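You operate a simulated robot arm through the tools that you are given. There is no shell and no other tool.

The job below is to be done with a simulated robot arm. You get a single attempt, and the scene is never put back.

## Task
Check the cube on the air plate and put it in the tray that the display names.
Fine: press ZERO, push the cube to the yellow stop, switch the air on to read, and off again before the cube goes in its tray.
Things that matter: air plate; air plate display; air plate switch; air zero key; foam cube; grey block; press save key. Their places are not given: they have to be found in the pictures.

It is judged by the outcome, as a careful person would: the job done as asked, and still so three seconds after it is handed in. It fails if anything else is knocked over, pushed out of place, dropped, spilled or broken.

## Robot
A 6-joint arm with a three-finger gripper, fixed in place. Base frame: the origin is on the floor under the middle of its stand, x ahead of it, y to its left, z up; the work surface is at about z = 0.82. Readings come in m, degrees, newtons and seconds.
It reaches about 1.213 m from its shoulder. Its first joint turns from -166.0 to 166.0 degrees. Payload 4.89 kg.
The tool frame sits at the grasp point between the pads (the TCP): z along the fingers, y along the line on which they close. The tips reach 0.03 m beyond it. The gripper opens to 0.164 m; its body begins 0.125 m behind the TCP.
Orientation is told as [roll, pitch, yaw] about the base's x, y, z axes, in that order, counted from this pose: with the fingers straight down and closing along the base's y, the tool's x points along the base's -x, its y along +y and its z along -z.

## Interface
- The arm moves only by the tool step_arm. Its argument "motion" is a list of rows, each a list of 7 numbers: the opening in per cent of the stroke, from 0 (shut) to 100 (fully open), then the shift along the base's x, y, z in m, then the turn, a rotation vector about the base's x, y, z in degrees. In form: [[hand, x, y, z, rx, ry, rz], ...]. A call has 1 to 20 rows; each row shifts and turns the commanded pose from where the row before left it. Rows are played at 5 a second. More than 0.05 m and 8.6 degrees between two rows, or a gripper value outside its range, and nothing of the call is played. Where a pose cannot be reached the arm comes as near as it can. A force on the tool above 40 N (or 10 N above the force at the start of the call, whichever is more), or a blocked arm, ends the call early, and 0.2 s more pass. The fingers move at their own pace (about 0.108 m/s each) and stop on an object; they squeeze with about 23 N. The grip force told is the motor's: it shows also when the fingers shut on nothing. Time passes only in rows, and 0.2 s behind the last, so rows that do not move let the fingers close. The reply holds the time, the measured pose of the TCP, the force on the tool along the base axes, the opening and the grip force, in the units named above and with some noise, with the torque about the TCP (base axes, N m) and any sound that the robot's microphone picked up, and new pictures: "pictures" is both (left out), scene, wrist or none.
- Cameras (640 x 400 px; columns grow to the right, rows downward): "scene" is fixed at [0.22, -0.6509, 1.5335]; the picture's right is [0.75, -0.67, 0.00], its down [-0.31, -0.35, -0.89] and it looks along [0.59, 0.66, -0.46] (base axes); focal length 336 px, centre (320, 200). "wrist" rides on the gripper at [0.076, -0.002, -0.152] in the tool frame; the picture's right is [0.02, 1.00, 0.00], its down [-0.88, 0.02, -0.47] and it looks along [-0.47, 0.01, 0.88] (tool axes); focal length 247 px, centre (320, 200).
- lift_body(by): moves the trunk up (or, below 0, down) by that many m; the arm rides with it, the base frame stays. It gives what a move gives, with no picture.
- point_at(camera, pixels): for up to 12 pixels [column, row] of the newest picture of that camera ("zoom" is the newest enlarged one), the place [x, y, z] in the base frame of the surface seen there, good to about 0.003 m. The clock stands still meanwhile.
- zoom(camera, box): a new picture of the part [left, top, right, bottom] of that camera's present view, enlarged. The clock stands still meanwhile.
- hand_in(): hands the job in; it is judged then, once.

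Leave the gripper open and the arm clear of the work at the hand-in unless told otherwise.

The tools are called after "Request:" as a command line: name --pt "numbers of a row" for each row, then --argument value for the rest, lists and objects as JSON in quotes. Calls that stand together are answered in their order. step_arm: Moves the arm, as the interface text tells. Its arguments: {"type":"object","properties":{"motion":{"type":"array","items":{"type":"array","items":{"type":"number"}}},"pictures":{"type":"string","enum":["both","scene","wrist","none"]}},"required":["motion"]} The other tools are called the same way: lift_body (by) moves the trunk up or down; point_at (camera, pixels) gives the place of the surface under pixels of a picture; zoom (camera, box) takes an enlarged picture of a part of a camera's view; hand_in () hands the job in.

At the start:

```text
time: 0.0
tcp_pos: [0.6419, 0.1879, 1.1422]
tool_rot: [0.0, -0.1, -0.1]
force: [-0.2, 0.3, 0.7]
torque: [0.0, -0.02, 0.01]
grip_width: 0.1638
grip_force: 0.0
trunk travel left (down, up): [-0.175, 0.215]
```

scene: 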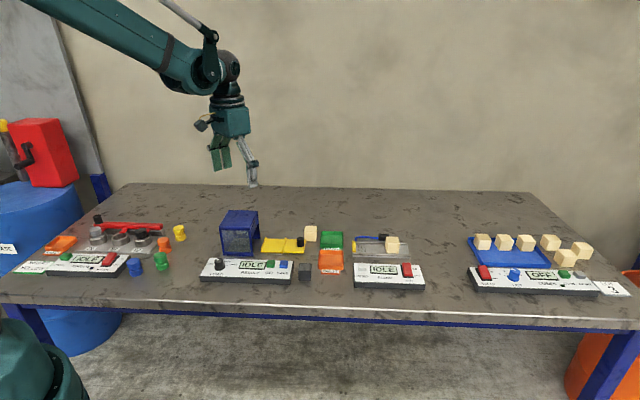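
wrist: 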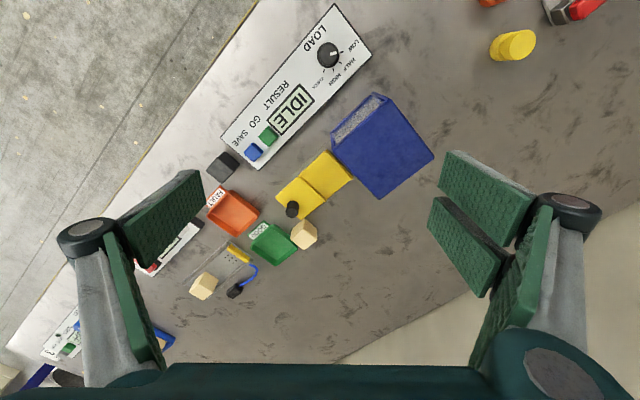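

I see a bench with several stations. Before moving anything I'll enlarge the parts of the scene view to identify the air plate, its display, switch, ZERO key, the trays and the cube.

Request:
zoom --camera "scene" --box '[300, 210, 460, 310]'

Request:
zoom --camera "scene" --box '[190, 200, 350, 300]'

Request:
zoom --camera "scene" --box '[450, 215, 640, 315]'

Request:
zoom --camera "scene" --box '[20, 200, 200, 300]'

Request:
zoom --camera "wrist" --box '[130, 140, 350, 340]'

```text
4.00 times, centred on (380, 260) of scene
```

zoom: 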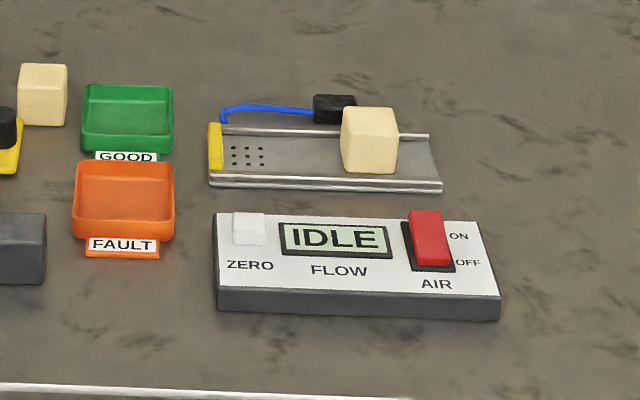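

```text
4.00 times, centred on (270, 250) of scene
```

zoom: 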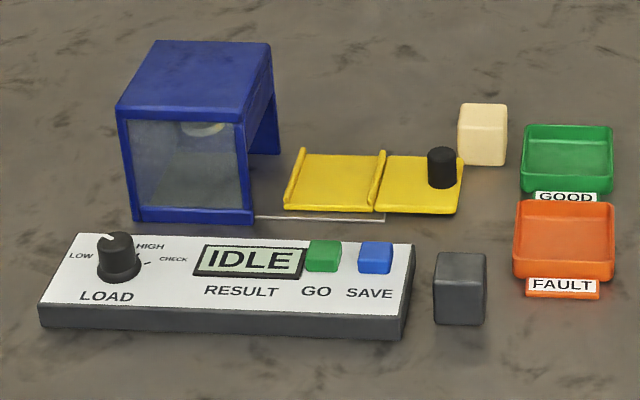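

```text
3.37 times, centred on (545, 265) of scene
```

zoom: 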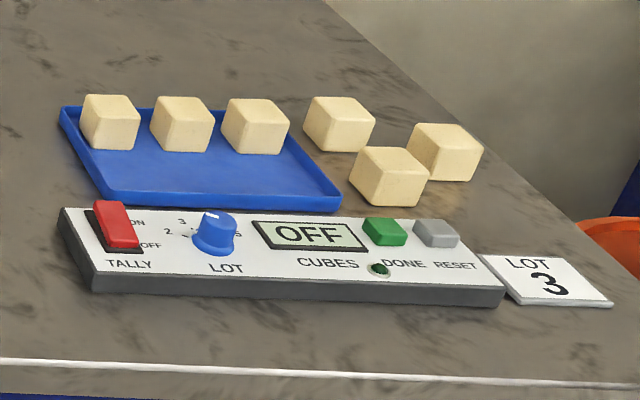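

```text
3.56 times, centred on (110, 250) of scene
```

zoom: 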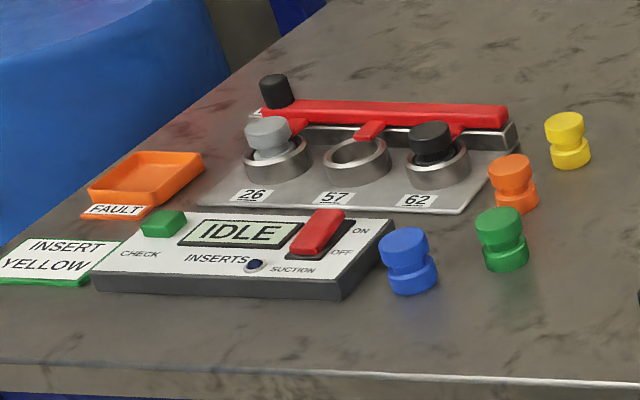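

```text
2.00 times, centred on (240, 240) of wrist
```

zoom: 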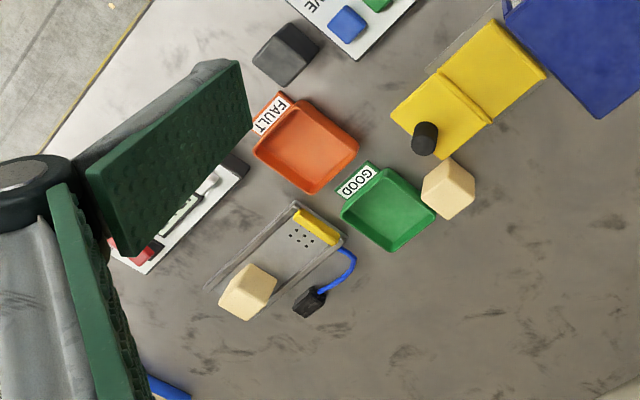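

The air plate is at scene about (385, 245): steel plate with two rails, yellow stop at its left end with holes, foam cube at its right end. Its panel below has the white ZERO key, the IDLE display and a red AIR rocker. GOOD (green) and FAULT (orange) trays sit to the left. I'll take a tight zoom of the air plate and measure places.

Request:
zoom --camera "scene" --box '[345, 225, 435, 295]'

```text
5.71 times, centred on (390, 260) of scene
```

zoom: 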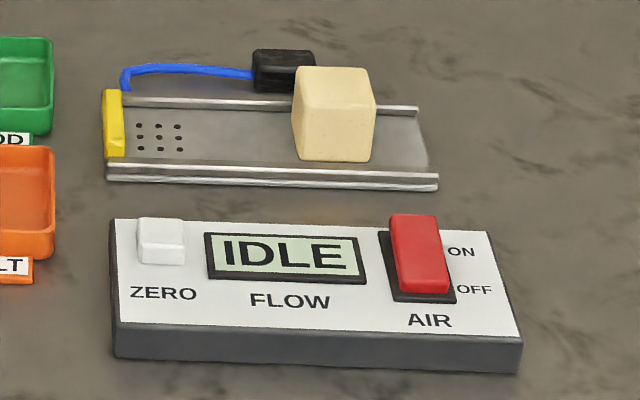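

The rocker is marked ON at its far end, OFF at its near end. I'll measure points on the cube, plate, stop, key and rocker in this zoom.

Request:
point_at --camera "zoom" --pixels '[[336, 85], [330, 130], [160, 227], [160, 250], [410, 222], [420, 255], [425, 285], [113, 105], [118, 140], [220, 130], [110, 175], [430, 183]]'

Request:
point_at --camera "zoom" --pixels '[[125, 100], [412, 110], [140, 165], [300, 172], [298, 72], [365, 72], [372, 100], [298, 98], [296, 155], [367, 158], [280, 60], [140, 125]]'

Request:
point_at --camera "zoom" --pixels '[[120, 320], [515, 340], [118, 228], [485, 238], [280, 180], [395, 220], [435, 218], [400, 290], [447, 290], [139, 222], [182, 222], [220, 280]]'

Request:
point_at --camera "scene" --pixels '[[332, 241], [332, 262], [320, 234], [342, 234], [321, 247], [343, 247], [320, 253], [342, 253], [319, 269], [343, 269], [305, 272], [311, 232]]'

```text
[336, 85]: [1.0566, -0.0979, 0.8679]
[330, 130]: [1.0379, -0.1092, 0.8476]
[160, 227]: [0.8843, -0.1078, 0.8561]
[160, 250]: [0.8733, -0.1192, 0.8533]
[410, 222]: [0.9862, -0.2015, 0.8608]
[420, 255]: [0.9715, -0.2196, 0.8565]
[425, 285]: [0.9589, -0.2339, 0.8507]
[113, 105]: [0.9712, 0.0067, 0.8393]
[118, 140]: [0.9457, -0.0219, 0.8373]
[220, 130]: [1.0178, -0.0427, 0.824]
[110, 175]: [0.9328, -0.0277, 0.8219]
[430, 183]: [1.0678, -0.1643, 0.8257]
```

```text
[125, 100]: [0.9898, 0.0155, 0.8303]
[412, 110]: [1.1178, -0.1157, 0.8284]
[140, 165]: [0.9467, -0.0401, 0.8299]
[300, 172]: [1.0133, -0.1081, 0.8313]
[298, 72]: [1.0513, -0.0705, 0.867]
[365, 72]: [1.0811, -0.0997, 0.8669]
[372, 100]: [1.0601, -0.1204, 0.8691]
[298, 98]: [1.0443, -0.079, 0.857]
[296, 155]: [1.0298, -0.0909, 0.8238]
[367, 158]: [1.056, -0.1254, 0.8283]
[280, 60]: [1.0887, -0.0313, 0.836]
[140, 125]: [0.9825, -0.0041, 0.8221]
```

```text
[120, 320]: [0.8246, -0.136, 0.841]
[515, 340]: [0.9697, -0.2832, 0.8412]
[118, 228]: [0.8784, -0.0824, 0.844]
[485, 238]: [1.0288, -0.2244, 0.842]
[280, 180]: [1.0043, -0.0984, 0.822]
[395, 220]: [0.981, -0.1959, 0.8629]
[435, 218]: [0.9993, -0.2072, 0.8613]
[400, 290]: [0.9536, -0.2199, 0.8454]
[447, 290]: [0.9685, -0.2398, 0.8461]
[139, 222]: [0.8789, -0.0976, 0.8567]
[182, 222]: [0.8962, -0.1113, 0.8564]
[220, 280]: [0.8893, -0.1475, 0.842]
```

```text
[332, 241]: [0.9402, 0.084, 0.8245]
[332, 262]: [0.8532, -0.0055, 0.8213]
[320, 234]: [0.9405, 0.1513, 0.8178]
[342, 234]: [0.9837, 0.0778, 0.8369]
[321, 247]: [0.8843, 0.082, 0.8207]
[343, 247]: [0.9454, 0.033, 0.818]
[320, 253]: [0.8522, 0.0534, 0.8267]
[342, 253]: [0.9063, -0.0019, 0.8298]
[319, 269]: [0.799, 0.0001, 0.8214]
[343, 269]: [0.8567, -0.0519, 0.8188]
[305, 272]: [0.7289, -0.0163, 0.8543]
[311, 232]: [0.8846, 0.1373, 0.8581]
```

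The rocker's far (ON) end is high (z≈0.862) and its near (OFF) end is low (0.846), so air is off. The ZERO key top is around (0.882, -0.110, 0.857). The station is turned about -45° relative to the base. I'll shut the fingers, swing yaw by -45° and come above the ZERO key at a safe height to see the closed finger shape.

Request:
step_arm --pt "0 0.024 -0.0298 -0.0142 0 0 -4.5" --pt "0 0.024 -0.0298 -0.0142 0 0 -4.5" --pt "0 0.024 -0.0298 -0.0142 0 0 -4.5" --pt "0 0.024 -0.0298 -0.0142 0 0 -4.5" --pt "0 0.024 -0.0298 -0.0142 0 0 -4.5" --pt "0 0.024 -0.0298 -0.0142 0 0 -4.5" --pt "0 0.024 -0.0298 -0.0142 0 0 -4.5" --pt "0 0.024 -0.0298 -0.0142 0 0 -4.5" --pt "0 0.024 -0.0298 -0.0142 0 0 -4.5" --pt "0 0.024 -0.0298 -0.0142 0 0 -4.5" --pt "0 0 0 0 0 0 0"

```text
time: 2.4
tcp_pos: [0.8815, -0.1104, 0.9988]
tool_rot: [0.0, 0.0, -45.1]
force: [-0.2, -0.2, -0.2]
torque: [0.07, 0.07, 0.0]
grip_width: 0.0002
grip_force: 23.2
trunk travel left (down, up): [-0.175, 0.215]
```

scene: 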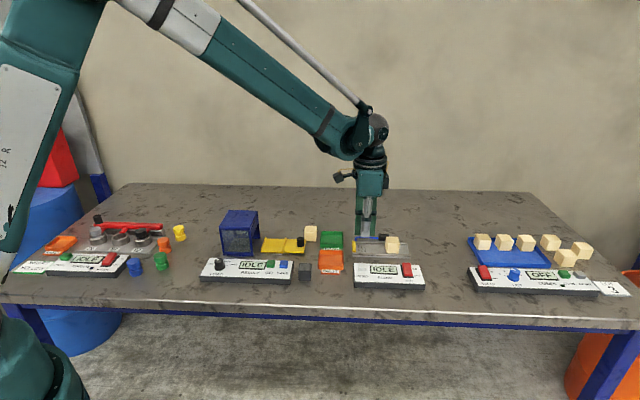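
wrist: 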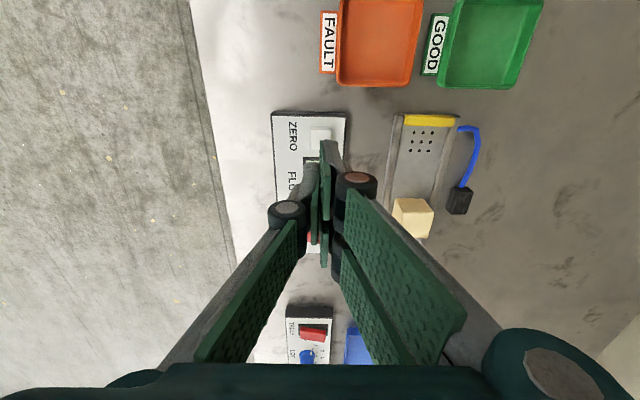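

Request:
zoom --camera "scene" --box '[330, 150, 430, 250]'

Request:
zoom --camera "wrist" --box '[240, 100, 480, 280]'

```text
4.00 times, centred on (380, 200) of scene
```

zoom: 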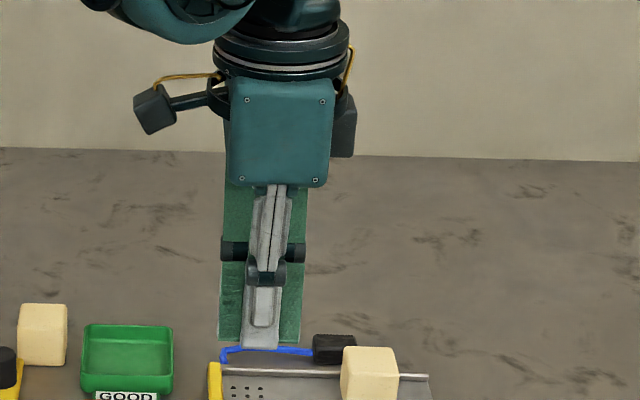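

```text
2.22 times, centred on (360, 190) of wrist
```

zoom: 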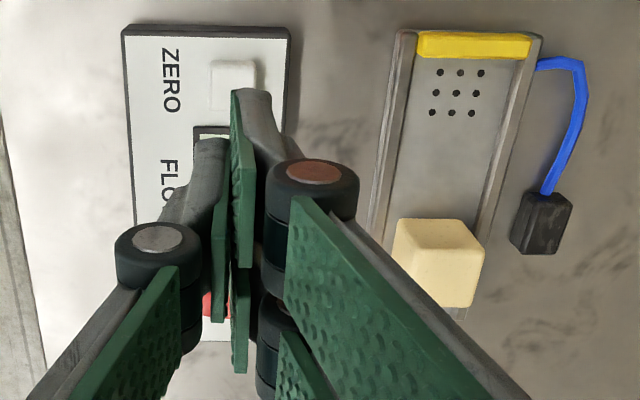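

The closed fingers make a compact tip: a single finger on the near side, two side by side behind. I'll measure the ZERO key, stop, tray and cube from the wrist zoom (key at about zoom (232, 85)).

Request:
point_at --camera "zoom" --pixels '[[232, 85], [215, 66], [252, 66], [215, 104], [470, 45], [425, 50], [525, 55], [420, 240], [460, 240], [456, 93], [470, 72], [410, 235]]'

Request:
point_at --camera "wrist" --pixels '[[380, 40], [345, 5], [415, 5], [339, 80], [409, 82], [490, 50], [448, 85], [510, 85], [497, 45], [460, 200], [420, 45], [338, 40]]'

```text
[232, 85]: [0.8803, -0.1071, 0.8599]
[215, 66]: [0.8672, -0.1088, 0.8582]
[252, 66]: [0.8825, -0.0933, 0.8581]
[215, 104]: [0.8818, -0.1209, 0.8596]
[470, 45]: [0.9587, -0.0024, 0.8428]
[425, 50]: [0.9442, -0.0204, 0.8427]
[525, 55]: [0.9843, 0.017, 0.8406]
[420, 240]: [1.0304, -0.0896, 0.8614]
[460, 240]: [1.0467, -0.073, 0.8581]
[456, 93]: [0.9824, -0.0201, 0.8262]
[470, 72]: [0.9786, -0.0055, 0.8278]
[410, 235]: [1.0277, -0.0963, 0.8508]
```

```text
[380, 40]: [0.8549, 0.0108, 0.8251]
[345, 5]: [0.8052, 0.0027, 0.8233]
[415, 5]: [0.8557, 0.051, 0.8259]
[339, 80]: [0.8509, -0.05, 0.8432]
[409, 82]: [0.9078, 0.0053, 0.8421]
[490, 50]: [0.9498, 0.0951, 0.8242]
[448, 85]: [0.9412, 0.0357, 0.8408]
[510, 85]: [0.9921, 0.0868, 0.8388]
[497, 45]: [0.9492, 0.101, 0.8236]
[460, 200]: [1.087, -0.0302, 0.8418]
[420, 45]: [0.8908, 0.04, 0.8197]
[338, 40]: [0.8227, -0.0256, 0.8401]
```

ZERO key centre is (0.881, -0.107), top about 0.858. I shift the closed tip over it and come down to about 15 mm above it, to check before pressing.

Request:
step_arm --pt "0 0.003 0.006 -0.03 0 0 0" --pt "0 0 0 -0.03 0 0 0" --pt "0 0 0 -0.025 0 0 0" --pt "0 0 0 -0.01 0 0 0"

Request:
zoom --camera "scene" --box '[345, 225, 435, 295]'

Request:
zoom --camera "wrist" --box '[240, 80, 440, 240]'

```text
time: 3.4
tcp_pos: [0.8851, -0.1039, 0.9049]
tool_rot: [0.0, 0.0, -44.9]
force: [-0.3, 0.5, 0.6]
torque: [0.01, 0.0, 0.01]
grip_width: 0.0
grip_force: 23.5
trunk travel left (down, up): [-0.175, 0.215]
```

scene: 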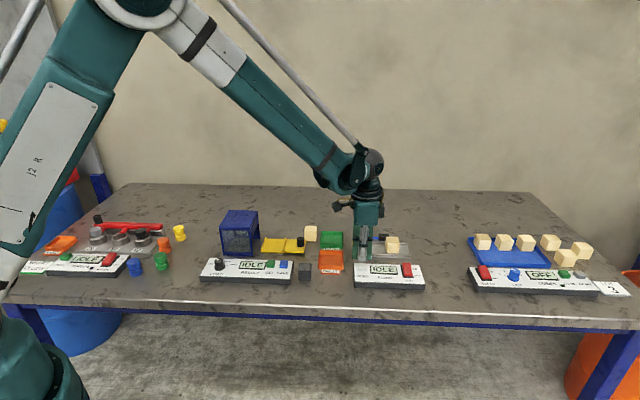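
wrist: 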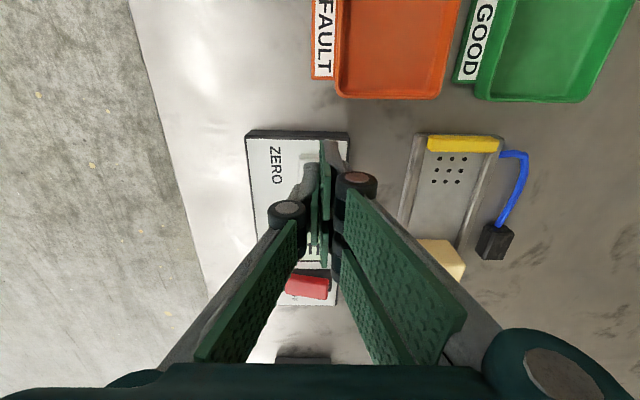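

```text
5.71 times, centred on (390, 260) of scene
```

zoom: 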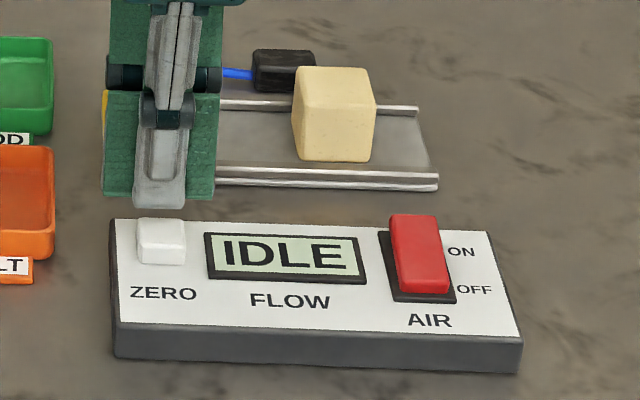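

```text
2.50 times, centred on (340, 160) of wrist
```

zoom: 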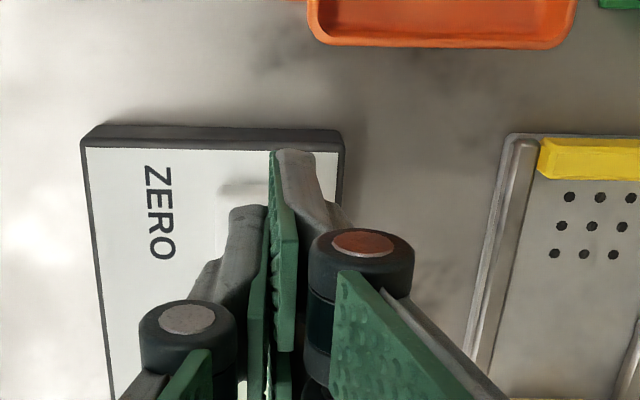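

The single fingertip hangs right above the ZERO key (zoom (160, 205) over key (160, 227)), tip at z≈0.875. I press down slowly by about 25 mm, watching the force.

Request:
step_arm --pt "0 0 0 -0.008 0 0 0" --pt "0 0 0 -0.007 0 0 0" --pt "0 0 0 -0.003 0 0 0" --pt "0 0 0 -0.003 0 0 0" --pt "0 0 0 -0.002 0 0 0" --pictures "scene"

Request:
zoom --camera "scene" --box '[345, 225, 435, 295]'

```text
time: 4.6
tcp_pos: [0.8843, -0.1051, 0.8811]
tool_rot: [0.1, 0.0, -45.1]
force: [0.1, -0.2, 1.9]
torque: [0.03, 0.02, 0.02]
grip_width: 0.006
grip_force: 44.7
trunk travel left (down, up): [-0.175, 0.215]
heard: click
```

scene: 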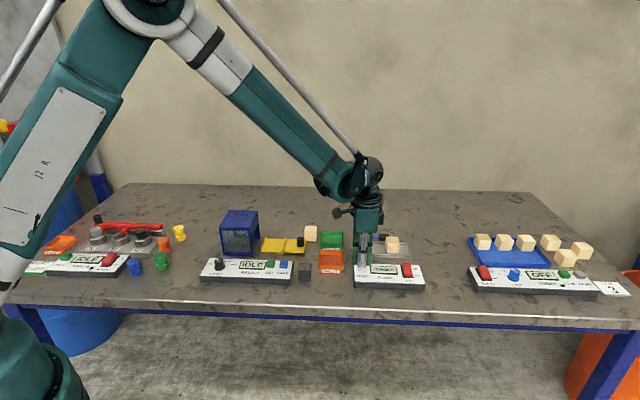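

```text
5.71 times, centred on (390, 260) of scene
```

zoom: 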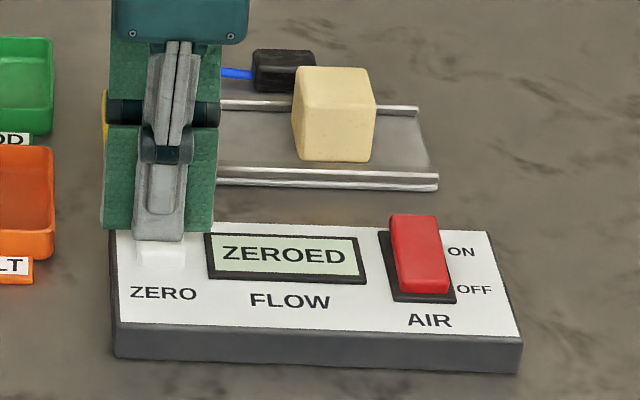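

Click heard, display reads ZEROED. I lift off the key, then turn the yaw by +90° (so the pair of fingers forms a flat face toward the stop) while moving high to the right side of the cube, past the plate's open end.

Request:
step_arm --pt "0 0 0 0.01 0 0 0" --pt "0 0 0 0.04 0 0 0" --pt "0 0 0 0.045 0 0 0" --pt "0 0.0196 -0.0032 0 0 0 8.18" --pt "0 0.0196 -0.0032 0 0 0 8.18" --pt "0 0.0196 -0.0032 0 0 0 8.18" --pt "0 0.0196 -0.0032 0 0 0 8.18" --pt "0 0.0196 -0.0032 0 0 0 8.18" --pt "0 0.0196 -0.0032 0 0 0 8.18" --pt "0 0.0196 -0.0032 0 0 0 8.18" --pt "0 0.0196 -0.0032 0 0 0 8.18" --pt "0 0.0196 -0.0032 0 0 0 8.18" --pt "0 0.0196 -0.0032 0 0 0 8.18" --pt "0 0.0196 -0.0032 0 0 0 8.18" --pt "0 0 0 0 0 0 0"

Request:
zoom --camera "scene" --box '[345, 205, 465, 295]'

```text
time: 7.8
tcp_pos: [1.1021, -0.1402, 0.9772]
tool_rot: [0.0, -0.1, 45.0]
force: [0.2, 0.6, -0.7]
torque: [0.03, 0.06, 0.0]
grip_width: 0.0003
grip_force: 44.6
trunk travel left (down, up): [-0.175, 0.215]
```

scene: 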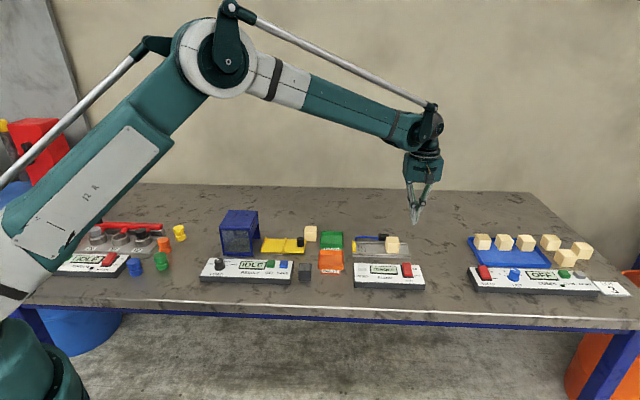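
wrist: 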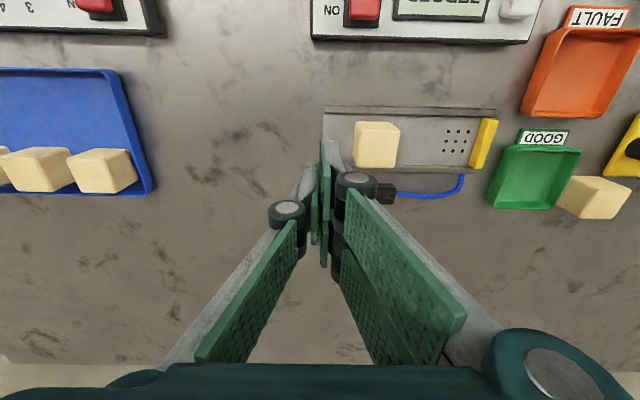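

```text
4.44 times, centred on (405, 250) of scene
```

zoom: 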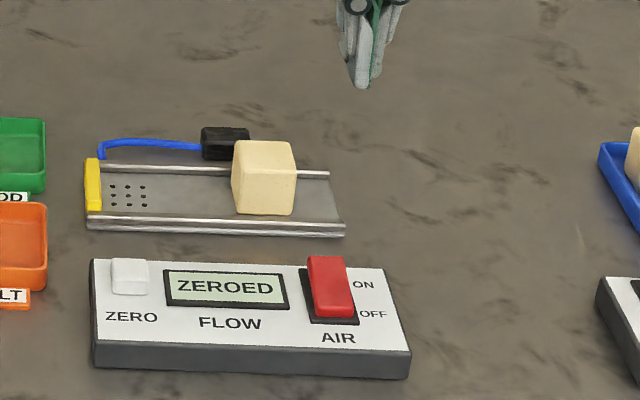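

The arm is above and right of the plate, fingers edge-on. The display still says ZEROED. I measure the cube, stop and rails again from the wrist view (cube at (376, 145), stop at (485, 143)).

Request:
zoom --camera "wrist" --box '[310, 85, 510, 210]'

```text
3.20 times, centred on (410, 148) of wrist
```

zoom: 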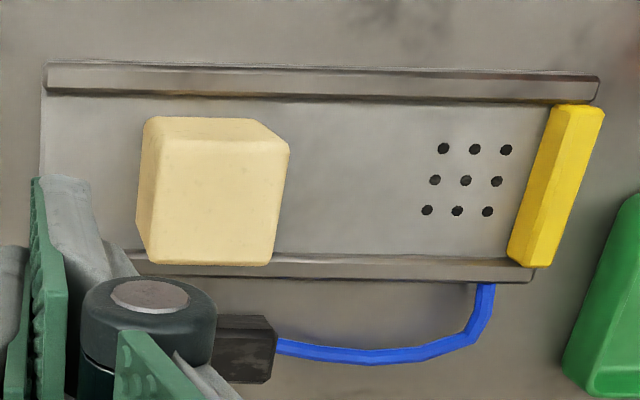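

Request:
point_at --camera "zoom" --pixels '[[215, 210], [170, 150], [265, 155], [155, 255], [262, 255], [466, 181], [570, 120], [540, 250], [548, 115], [515, 250], [300, 80], [300, 268]]'

Request:
point_at --camera "zoom" --pixels '[[60, 78], [590, 85], [300, 180], [330, 352], [465, 335], [240, 345], [150, 200], [280, 190], [510, 258], [575, 110], [555, 180], [527, 180]]'

```text
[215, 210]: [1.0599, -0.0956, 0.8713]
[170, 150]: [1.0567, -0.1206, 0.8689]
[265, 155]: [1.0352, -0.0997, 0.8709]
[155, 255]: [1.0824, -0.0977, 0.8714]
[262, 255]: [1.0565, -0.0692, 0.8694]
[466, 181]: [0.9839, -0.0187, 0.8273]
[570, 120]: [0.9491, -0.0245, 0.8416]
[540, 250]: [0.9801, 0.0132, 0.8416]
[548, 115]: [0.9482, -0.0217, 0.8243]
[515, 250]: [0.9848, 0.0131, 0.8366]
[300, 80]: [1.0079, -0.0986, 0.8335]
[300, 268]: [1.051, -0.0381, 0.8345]
```

```text
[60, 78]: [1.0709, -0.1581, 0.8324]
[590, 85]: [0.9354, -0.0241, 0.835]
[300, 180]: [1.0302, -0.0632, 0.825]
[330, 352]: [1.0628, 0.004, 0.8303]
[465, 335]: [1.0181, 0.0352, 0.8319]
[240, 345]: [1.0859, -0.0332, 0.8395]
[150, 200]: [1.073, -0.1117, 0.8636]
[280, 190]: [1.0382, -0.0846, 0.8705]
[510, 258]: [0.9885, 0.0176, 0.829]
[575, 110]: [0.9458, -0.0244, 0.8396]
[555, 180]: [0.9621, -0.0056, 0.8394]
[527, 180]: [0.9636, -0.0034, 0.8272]
```

Cube centre is (1.058, -0.096), the same line as the TCP (v≈0.682); its right face is about 20 mm from the closed fingers. I go down beside it to tips at about z=0.838, just above the rails (0.832).

Request:
step_arm --pt "0 0 0 -0.04 0 0 0" --pt "0 0 0 -0.035 0 0 0" --pt "0 0 0 -0.02 0 0 0" --pt "0 0 0 -0.014 0 0 0" --pt "0 0 0 0 0 0 0"

Request:
zoom --camera "scene" --box '[345, 205, 465, 295]'

Request:
zoom --camera "wrist" --box '[270, 60, 590, 260]'

```text
time: 9.0
tcp_pos: [1.1002, -0.1406, 0.8667]
tool_rot: [-0.1, 0.0, 45.0]
force: [0.8, 0.0, -1.1]
torque: [-0.02, 0.0, -0.01]
grip_width: 0.0
grip_force: 44.8
trunk travel left (down, up): [-0.175, 0.215]
```

scene: 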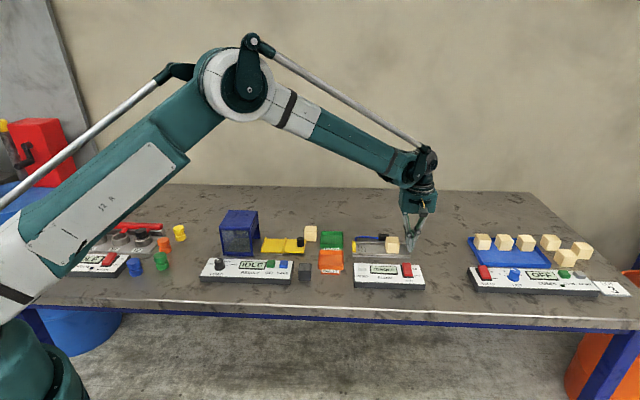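
wrist: 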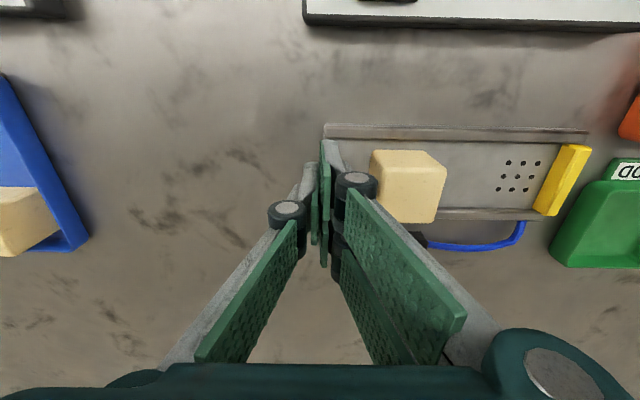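

```text
4.44 times, centred on (405, 250) of scene
```

zoom: 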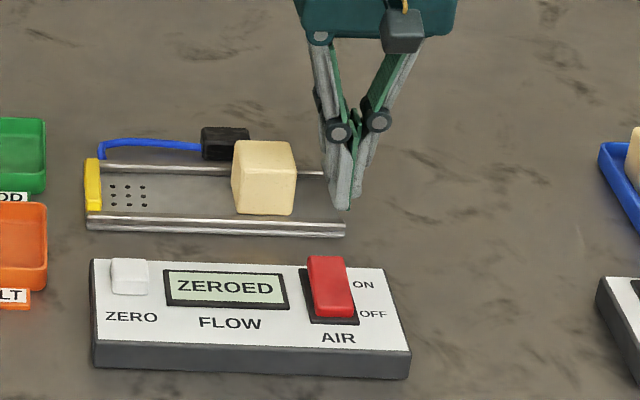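

```text
2.00 times, centred on (430, 160) of wrist
```

zoom: 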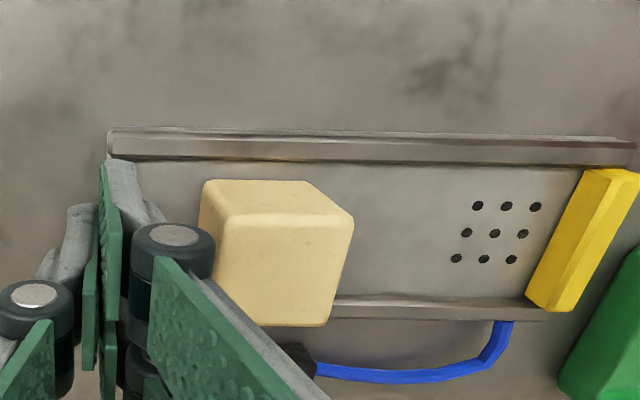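

The fingers stand right of the cube with about 28 mm gap; nothing else in the way along the channel. I push toward the stop (direction (-0.705, +0.709)) slowly for 0.11 m, then check.

Request:
step_arm --pt "0 -0.00776 0.0078 0 0 0 0" --pt "0 -0.00776 0.0078 0 0 0 0" --pt "0 -0.00494 0.00496 0 0 0 0" --pt "0 -0.00494 0.00496 0 0 0 0" --pt "0 -0.00494 0.00496 0 0 0 0" --pt "0 -0.00494 0.00496 0 0 0 0" --pt "0 -0.00494 0.00496 0 0 0 0" --pt "0 -0.00494 0.00496 0 0 0 0" --pt "0 -0.00494 0.00496 0 0 0 0" --pt "0 0 0 0 0 0 0"

Request:
zoom --camera "scene" --box '[345, 205, 465, 295]'

Request:
zoom --camera "wrist" --box '[270, 60, 590, 260]'

```text
time: 11.2
tcp_pos: [1.0499, -0.0893, 0.8677]
tool_rot: [0.0, 0.0, 45.0]
force: [-0.7, 0.1, -0.2]
torque: [0.0, 0.0, -0.01]
grip_width: 0.0002
grip_force: 45.0
trunk travel left (down, up): [-0.175, 0.215]
```

scene: 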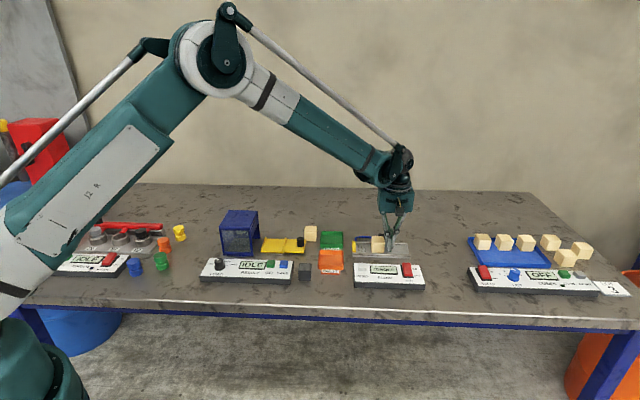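
wrist: 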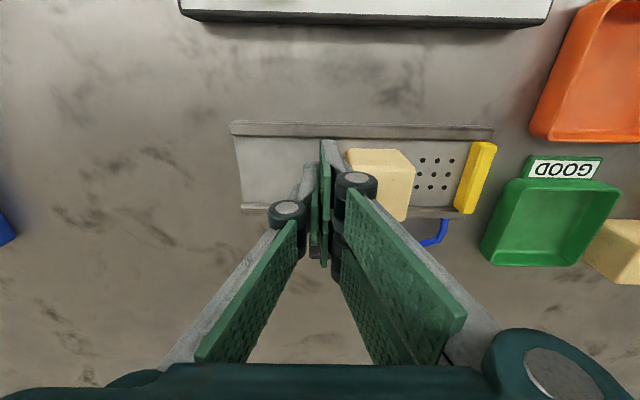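

```text
4.44 times, centred on (405, 250) of scene
```

zoom: 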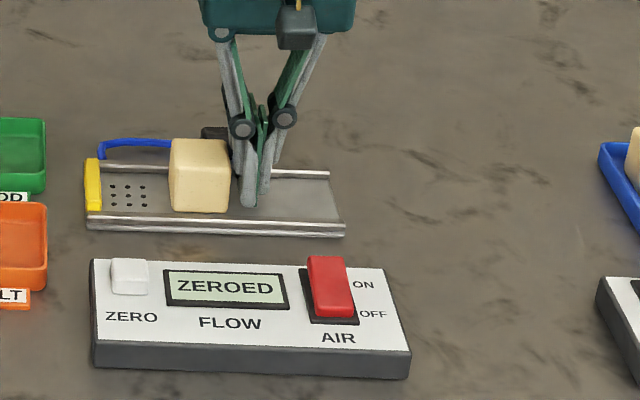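

```text
2.00 times, centred on (430, 160) of wrist
```

zoom: 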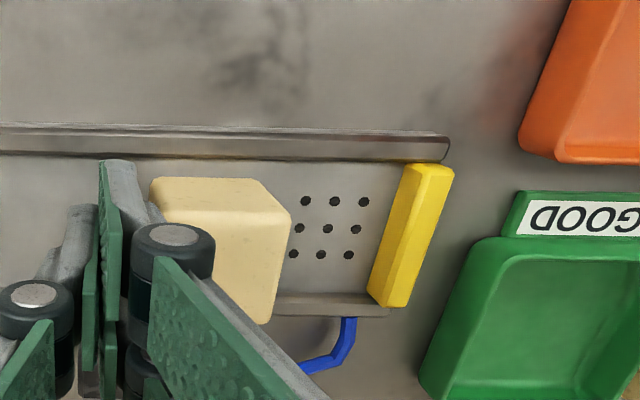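

The cube slides straight. I measure cube and stop in this wrist zoom to work out the rest of the push.

Request:
point_at --camera "zoom" --pixels '[[262, 250], [283, 235], [190, 210], [250, 195], [260, 300], [398, 240], [385, 280], [400, 180], [280, 280], [395, 235]]'

```text
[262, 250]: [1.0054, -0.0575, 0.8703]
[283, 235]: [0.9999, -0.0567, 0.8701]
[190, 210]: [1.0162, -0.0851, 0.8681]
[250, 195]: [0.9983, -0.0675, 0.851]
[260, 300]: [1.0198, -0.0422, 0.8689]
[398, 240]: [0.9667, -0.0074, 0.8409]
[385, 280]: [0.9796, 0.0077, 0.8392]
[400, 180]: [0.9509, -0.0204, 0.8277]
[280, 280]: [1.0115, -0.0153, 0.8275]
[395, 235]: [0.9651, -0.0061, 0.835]
```

The gap cube–stop is about 57 mm. I push 52 mm more, then finish in small steps watching the force.

Request:
step_arm --pt "0 -0.00494 0.00496 0 0 0 0" --pt "0 -0.00494 0.00496 0 0 0 0" --pt "0 -0.00494 0.00496 0 0 0 0" --pt "0 -0.00494 0.00496 0 0 0 0" --pt "0 -0.00494 0.00496 0 0 0 0" --pt "0 -0.00494 0.00496 0 0 0 0" --pt "0 -0.00494 0.00496 0 0 0 0" --pt "0 -0.00212 0.00213 0 0 0 0" --pt "0 0 0 0 0 0 0"

Request:
zoom --camera "scene" --box '[345, 205, 465, 295]'

Request:
zoom --camera "wrist" --box '[270, 80, 510, 230]'

```text
time: 13.2
tcp_pos: [1.0138, -0.0512, 0.8672]
tool_rot: [-0.1, 0.0, 44.9]
force: [0.5, 0.8, -1.0]
torque: [0.0, 0.0, 0.02]
grip_width: 0.0002
grip_force: 45.4
trunk travel left (down, up): [-0.175, 0.215]
```

scene: 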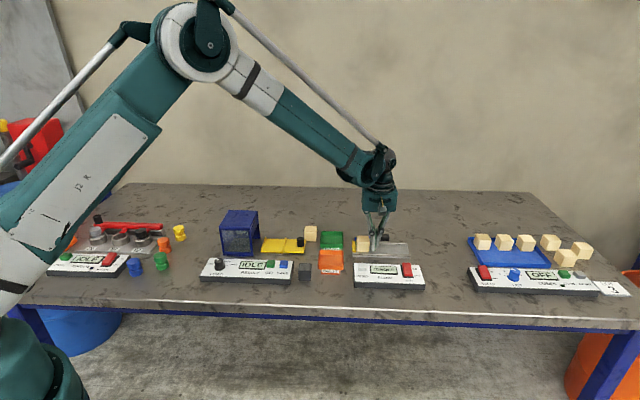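
wrist: 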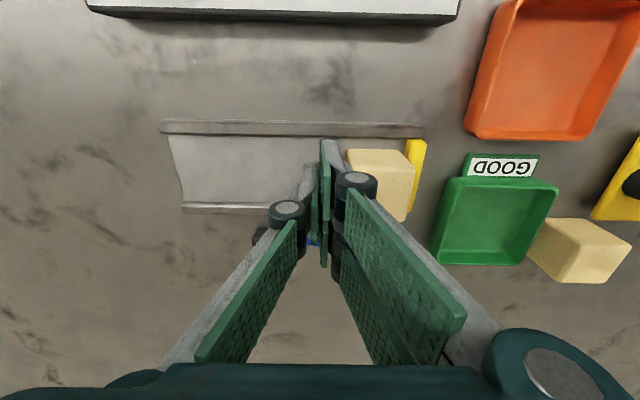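

```text
4.44 times, centred on (405, 250) of scene
```

zoom: 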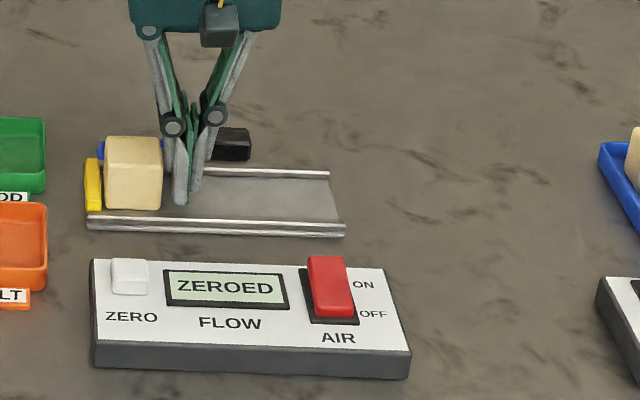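

```text
2.67 times, centred on (390, 155) of wrist
```

zoom: 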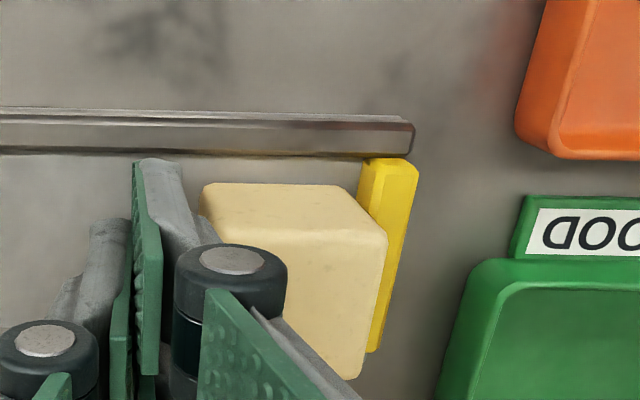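

Only a few millimetres remain. I creep on in 1.5 mm steps and look at the force.

Request:
step_arm --pt "0 -0.00106 0.00106 0 0 0 0" --pt "0 -0.00106 0.00106 0 0 0 0" --pt "0 -0.00106 0.00106 0 0 0 0" --pt "0 0 0 0 0 0 0"

Request:
zoom --camera "scene" --box '[350, 225, 410, 265]'

Request:
zoom --camera "wrist" --box '[330, 120, 450, 240]'

```text
time: 14.2
tcp_pos: [1.0106, -0.0486, 0.8668]
tool_rot: [0.0, -0.1, 45.0]
force: [2.6, -1.2, 1.5]
torque: [0.04, 0.06, -0.02]
grip_width: 0.0
grip_force: 44.7
trunk travel left (down, up): [-0.175, 0.215]
```

scene: 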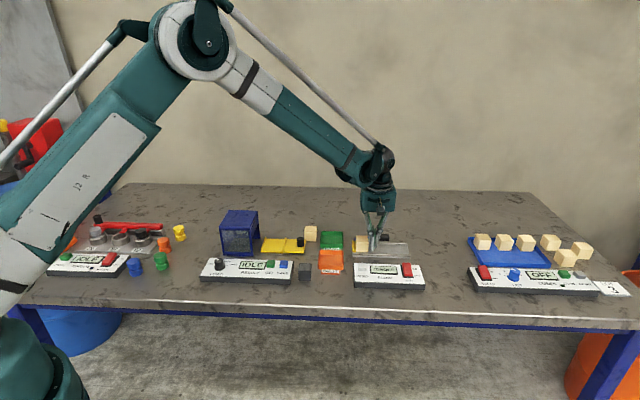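
wrist: 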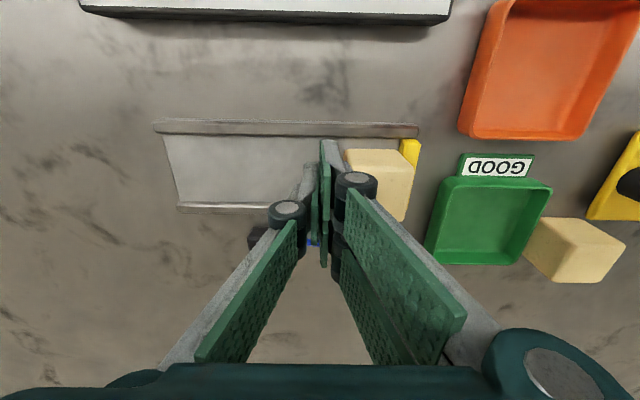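

```text
10.00 times, centred on (380, 245) of scene
```

zoom: 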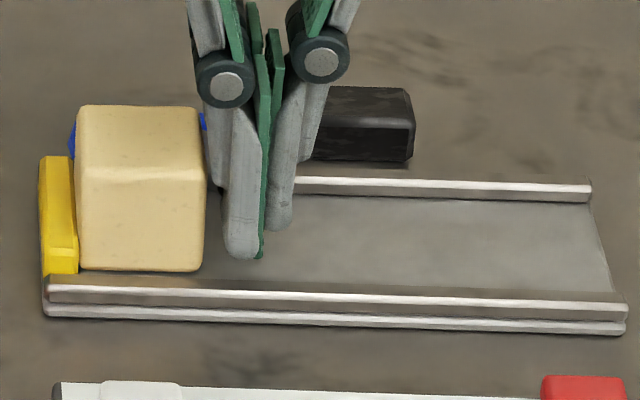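

```text
3.33 times, centred on (390, 180) of wrist
```

zoom: 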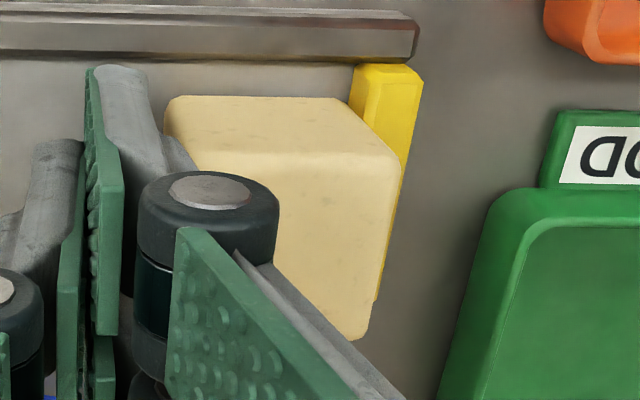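

The force toward the stop rose to about 2.7 N and the cube looks flush with the yellow stop. One more 1 mm step to confirm by force.

Request:
step_arm --pt "0 -0.0007 0.0007 0 0 0 0" --pt "0 0 0 0 0 0 0" --pictures "none"

```text
time: 14.8
tcp_pos: [1.01, -0.0487, 0.8675]
tool_rot: [0.0, 0.0, 45.0]
force: [7.2, -5.8, 6.4]
torque: [0.09, 0.1, -0.01]
grip_width: 0.0
grip_force: 44.8
trunk travel left (down, up): [-0.175, 0.215]
```

Blocked now at about 9 N toward the stop: the cube is firmly against it. I back off to the right 30 mm, lift, turn yaw back to -45° and move above the far (ON) end of the AIR rocker.

Request:
step_arm --pt "0 0.0035 -0.0035 0 0 0 0" --pt "0 0.0088 -0.0089 0 0 0 0" --pt "0 0.0088 -0.0089 0 0 0 0" --pt "0 0 0 0.035 0 0 0" --pt "0 0 0 0.035 0 0 0" --pt "0 0 0 0.02 0 0 0" --pt "0 -0.0037 -0.0119 0 0 0 -8.18" --pt "0 -0.0037 -0.0119 0 0 0 -8.18" --pt "0 -0.0037 -0.0119 0 0 0 -8.18" --pt "0 -0.0037 -0.0119 0 0 0 -8.18" --pt "0 -0.0037 -0.0119 0 0 0 -8.18" --pt "0 -0.0037 -0.0119 0 0 0 -8.18" --pt "0 -0.0037 -0.0119 0 0 0 -8.18" --pt "0 -0.0037 -0.0119 0 0 0 -8.18" --pt "0 -0.0037 -0.0119 0 0 0 -8.18" --pt "0 -0.0037 -0.0119 0 0 0 -8.18" --pt "0 -0.0037 -0.0119 0 0 0 -8.18" --pt "0 0 0 0 0 0 0"

Request:
zoom --camera "scene" --box '[345, 215, 435, 295]'

Request:
zoom --camera "wrist" --box '[240, 60, 480, 240]'

```text
time: 18.6
tcp_pos: [0.9897, -0.1987, 0.9576]
tool_rot: [-0.1, -0.1, -45.1]
force: [0.0, -1.0, 0.0]
torque: [-0.02, -0.02, -0.02]
grip_width: 0.0
grip_force: 44.8
trunk travel left (down, up): [-0.175, 0.215]
```

scene: 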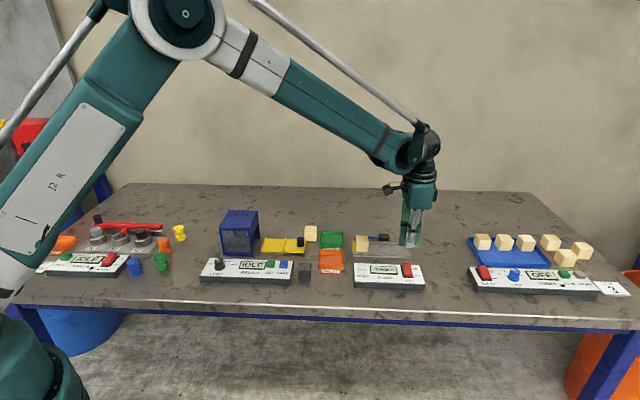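
wrist: 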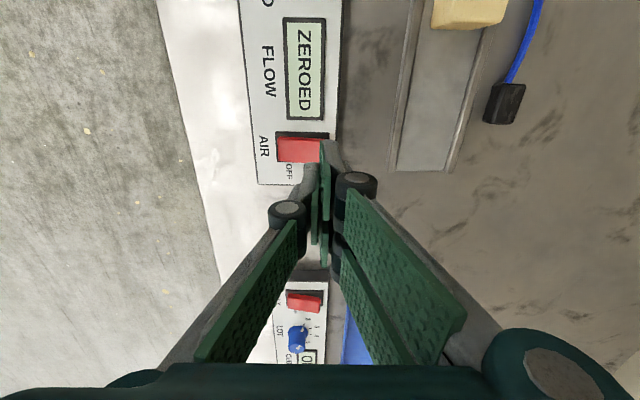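

```text
5.00 times, centred on (390, 255) of scene
```

zoom: 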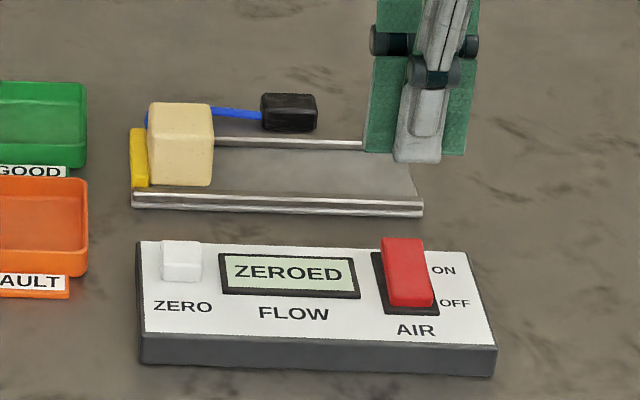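

```text
2.22 times, centred on (360, 150) of wrist
```

zoom: 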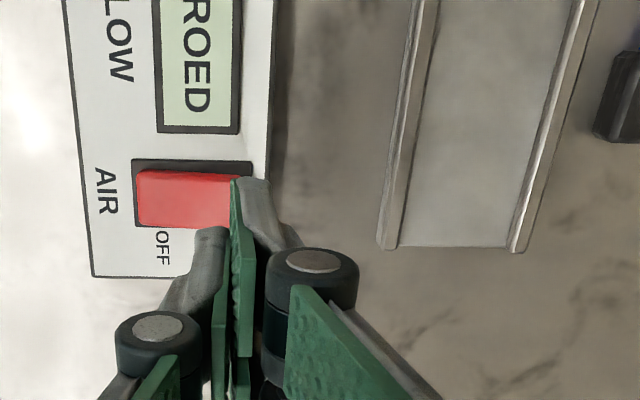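

The cube sits against the stop, display ZEROED. The tip is lined up with the rocker's column. I lower to about 12 mm above the rocker's raised ON end and check.

Request:
step_arm --pt "0 0 0 -0.03 0 0 0" --pt "0 0 0 -0.022 0 0 0" --pt "0 0 0 0 0 0 0"

Request:
zoom --camera "scene" --box '[375, 225, 435, 285]'

Request:
zoom --camera "wrist" --box '[250, 110, 410, 240]'

```text
time: 19.4
tcp_pos: [0.9897, -0.1994, 0.9039]
tool_rot: [0.1, -0.1, -45.0]
force: [0.3, 0.2, -0.4]
torque: [0.0, 0.04, 0.04]
grip_width: 0.0
grip_force: 45.7
trunk travel left (down, up): [-0.175, 0.215]
```

scene: 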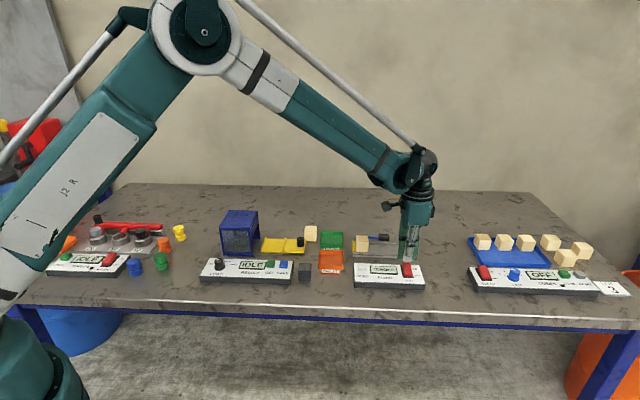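
wrist: 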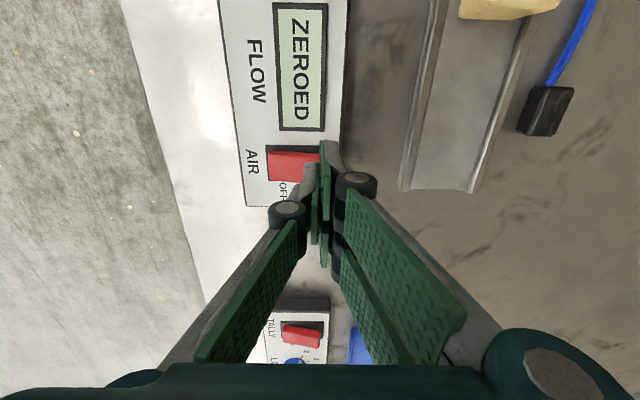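

```text
6.67 times, centred on (405, 255) of scene
```

zoom: 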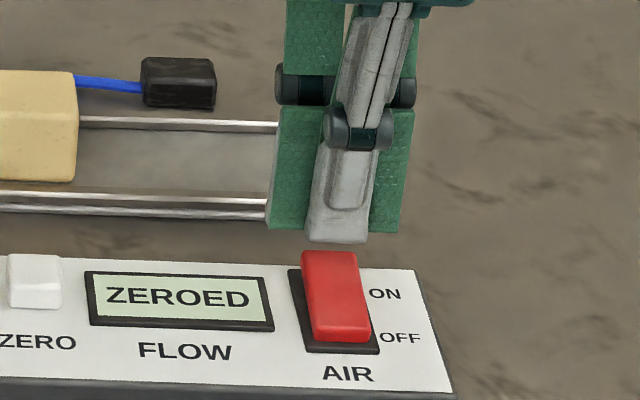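

```text
3.08 times, centred on (330, 175) of wrist
```

zoom: 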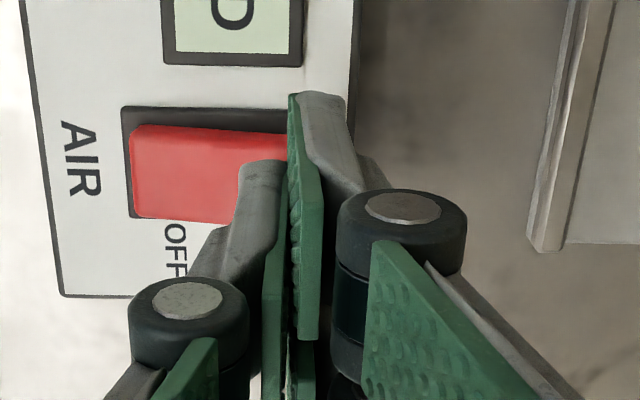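

The single fingertip will land on the far ~10 mm of the rocker. I shift 3 mm nearer for a better bite and press down step by step until it clicks.

Request:
step_arm --pt "0 -0.0021 -0.0021 -0.008 0 0 0" --pt "0 0 0 -0.004 0 0 0" --pt "0 0 0 -0.003 0 0 0" --pt "0 0 0 -0.003 0 0 0" --pt "0 0 0 -0.003 0 0 0" --pt "0 0 0 0 0 0 0"

Request:
zoom --camera "scene" --box '[345, 225, 435, 285]'

```text
time: 20.8
tcp_pos: [0.9887, -0.2024, 0.8864]
tool_rot: [0.0, 0.1, -45.1]
force: [6.7, -0.3, 14.4]
torque: [-0.02, -0.09, 0.01]
grip_width: 0.0
grip_force: 44.6
trunk travel left (down, up): [-0.175, 0.215]
```

scene: 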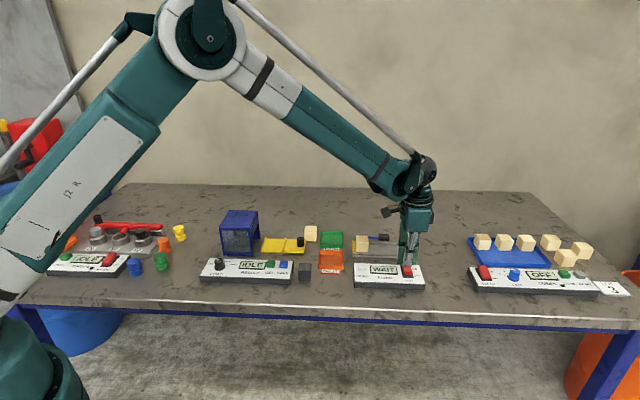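
wrist: 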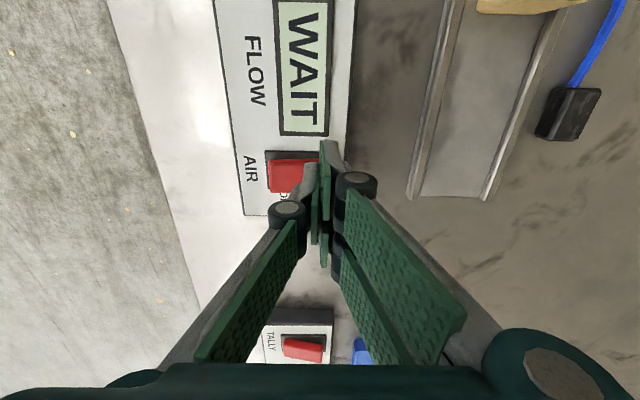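

```text
6.67 times, centred on (390, 255) of scene
```

zoom: 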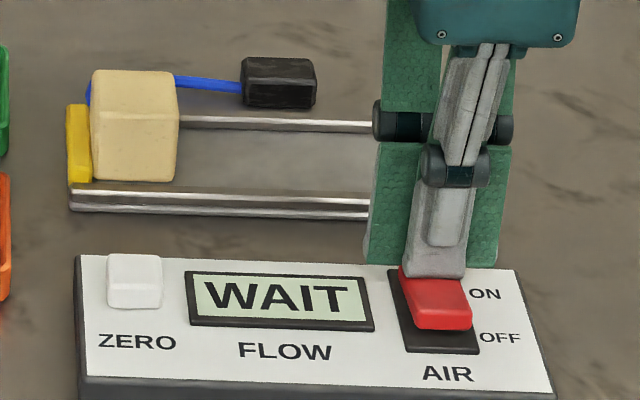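

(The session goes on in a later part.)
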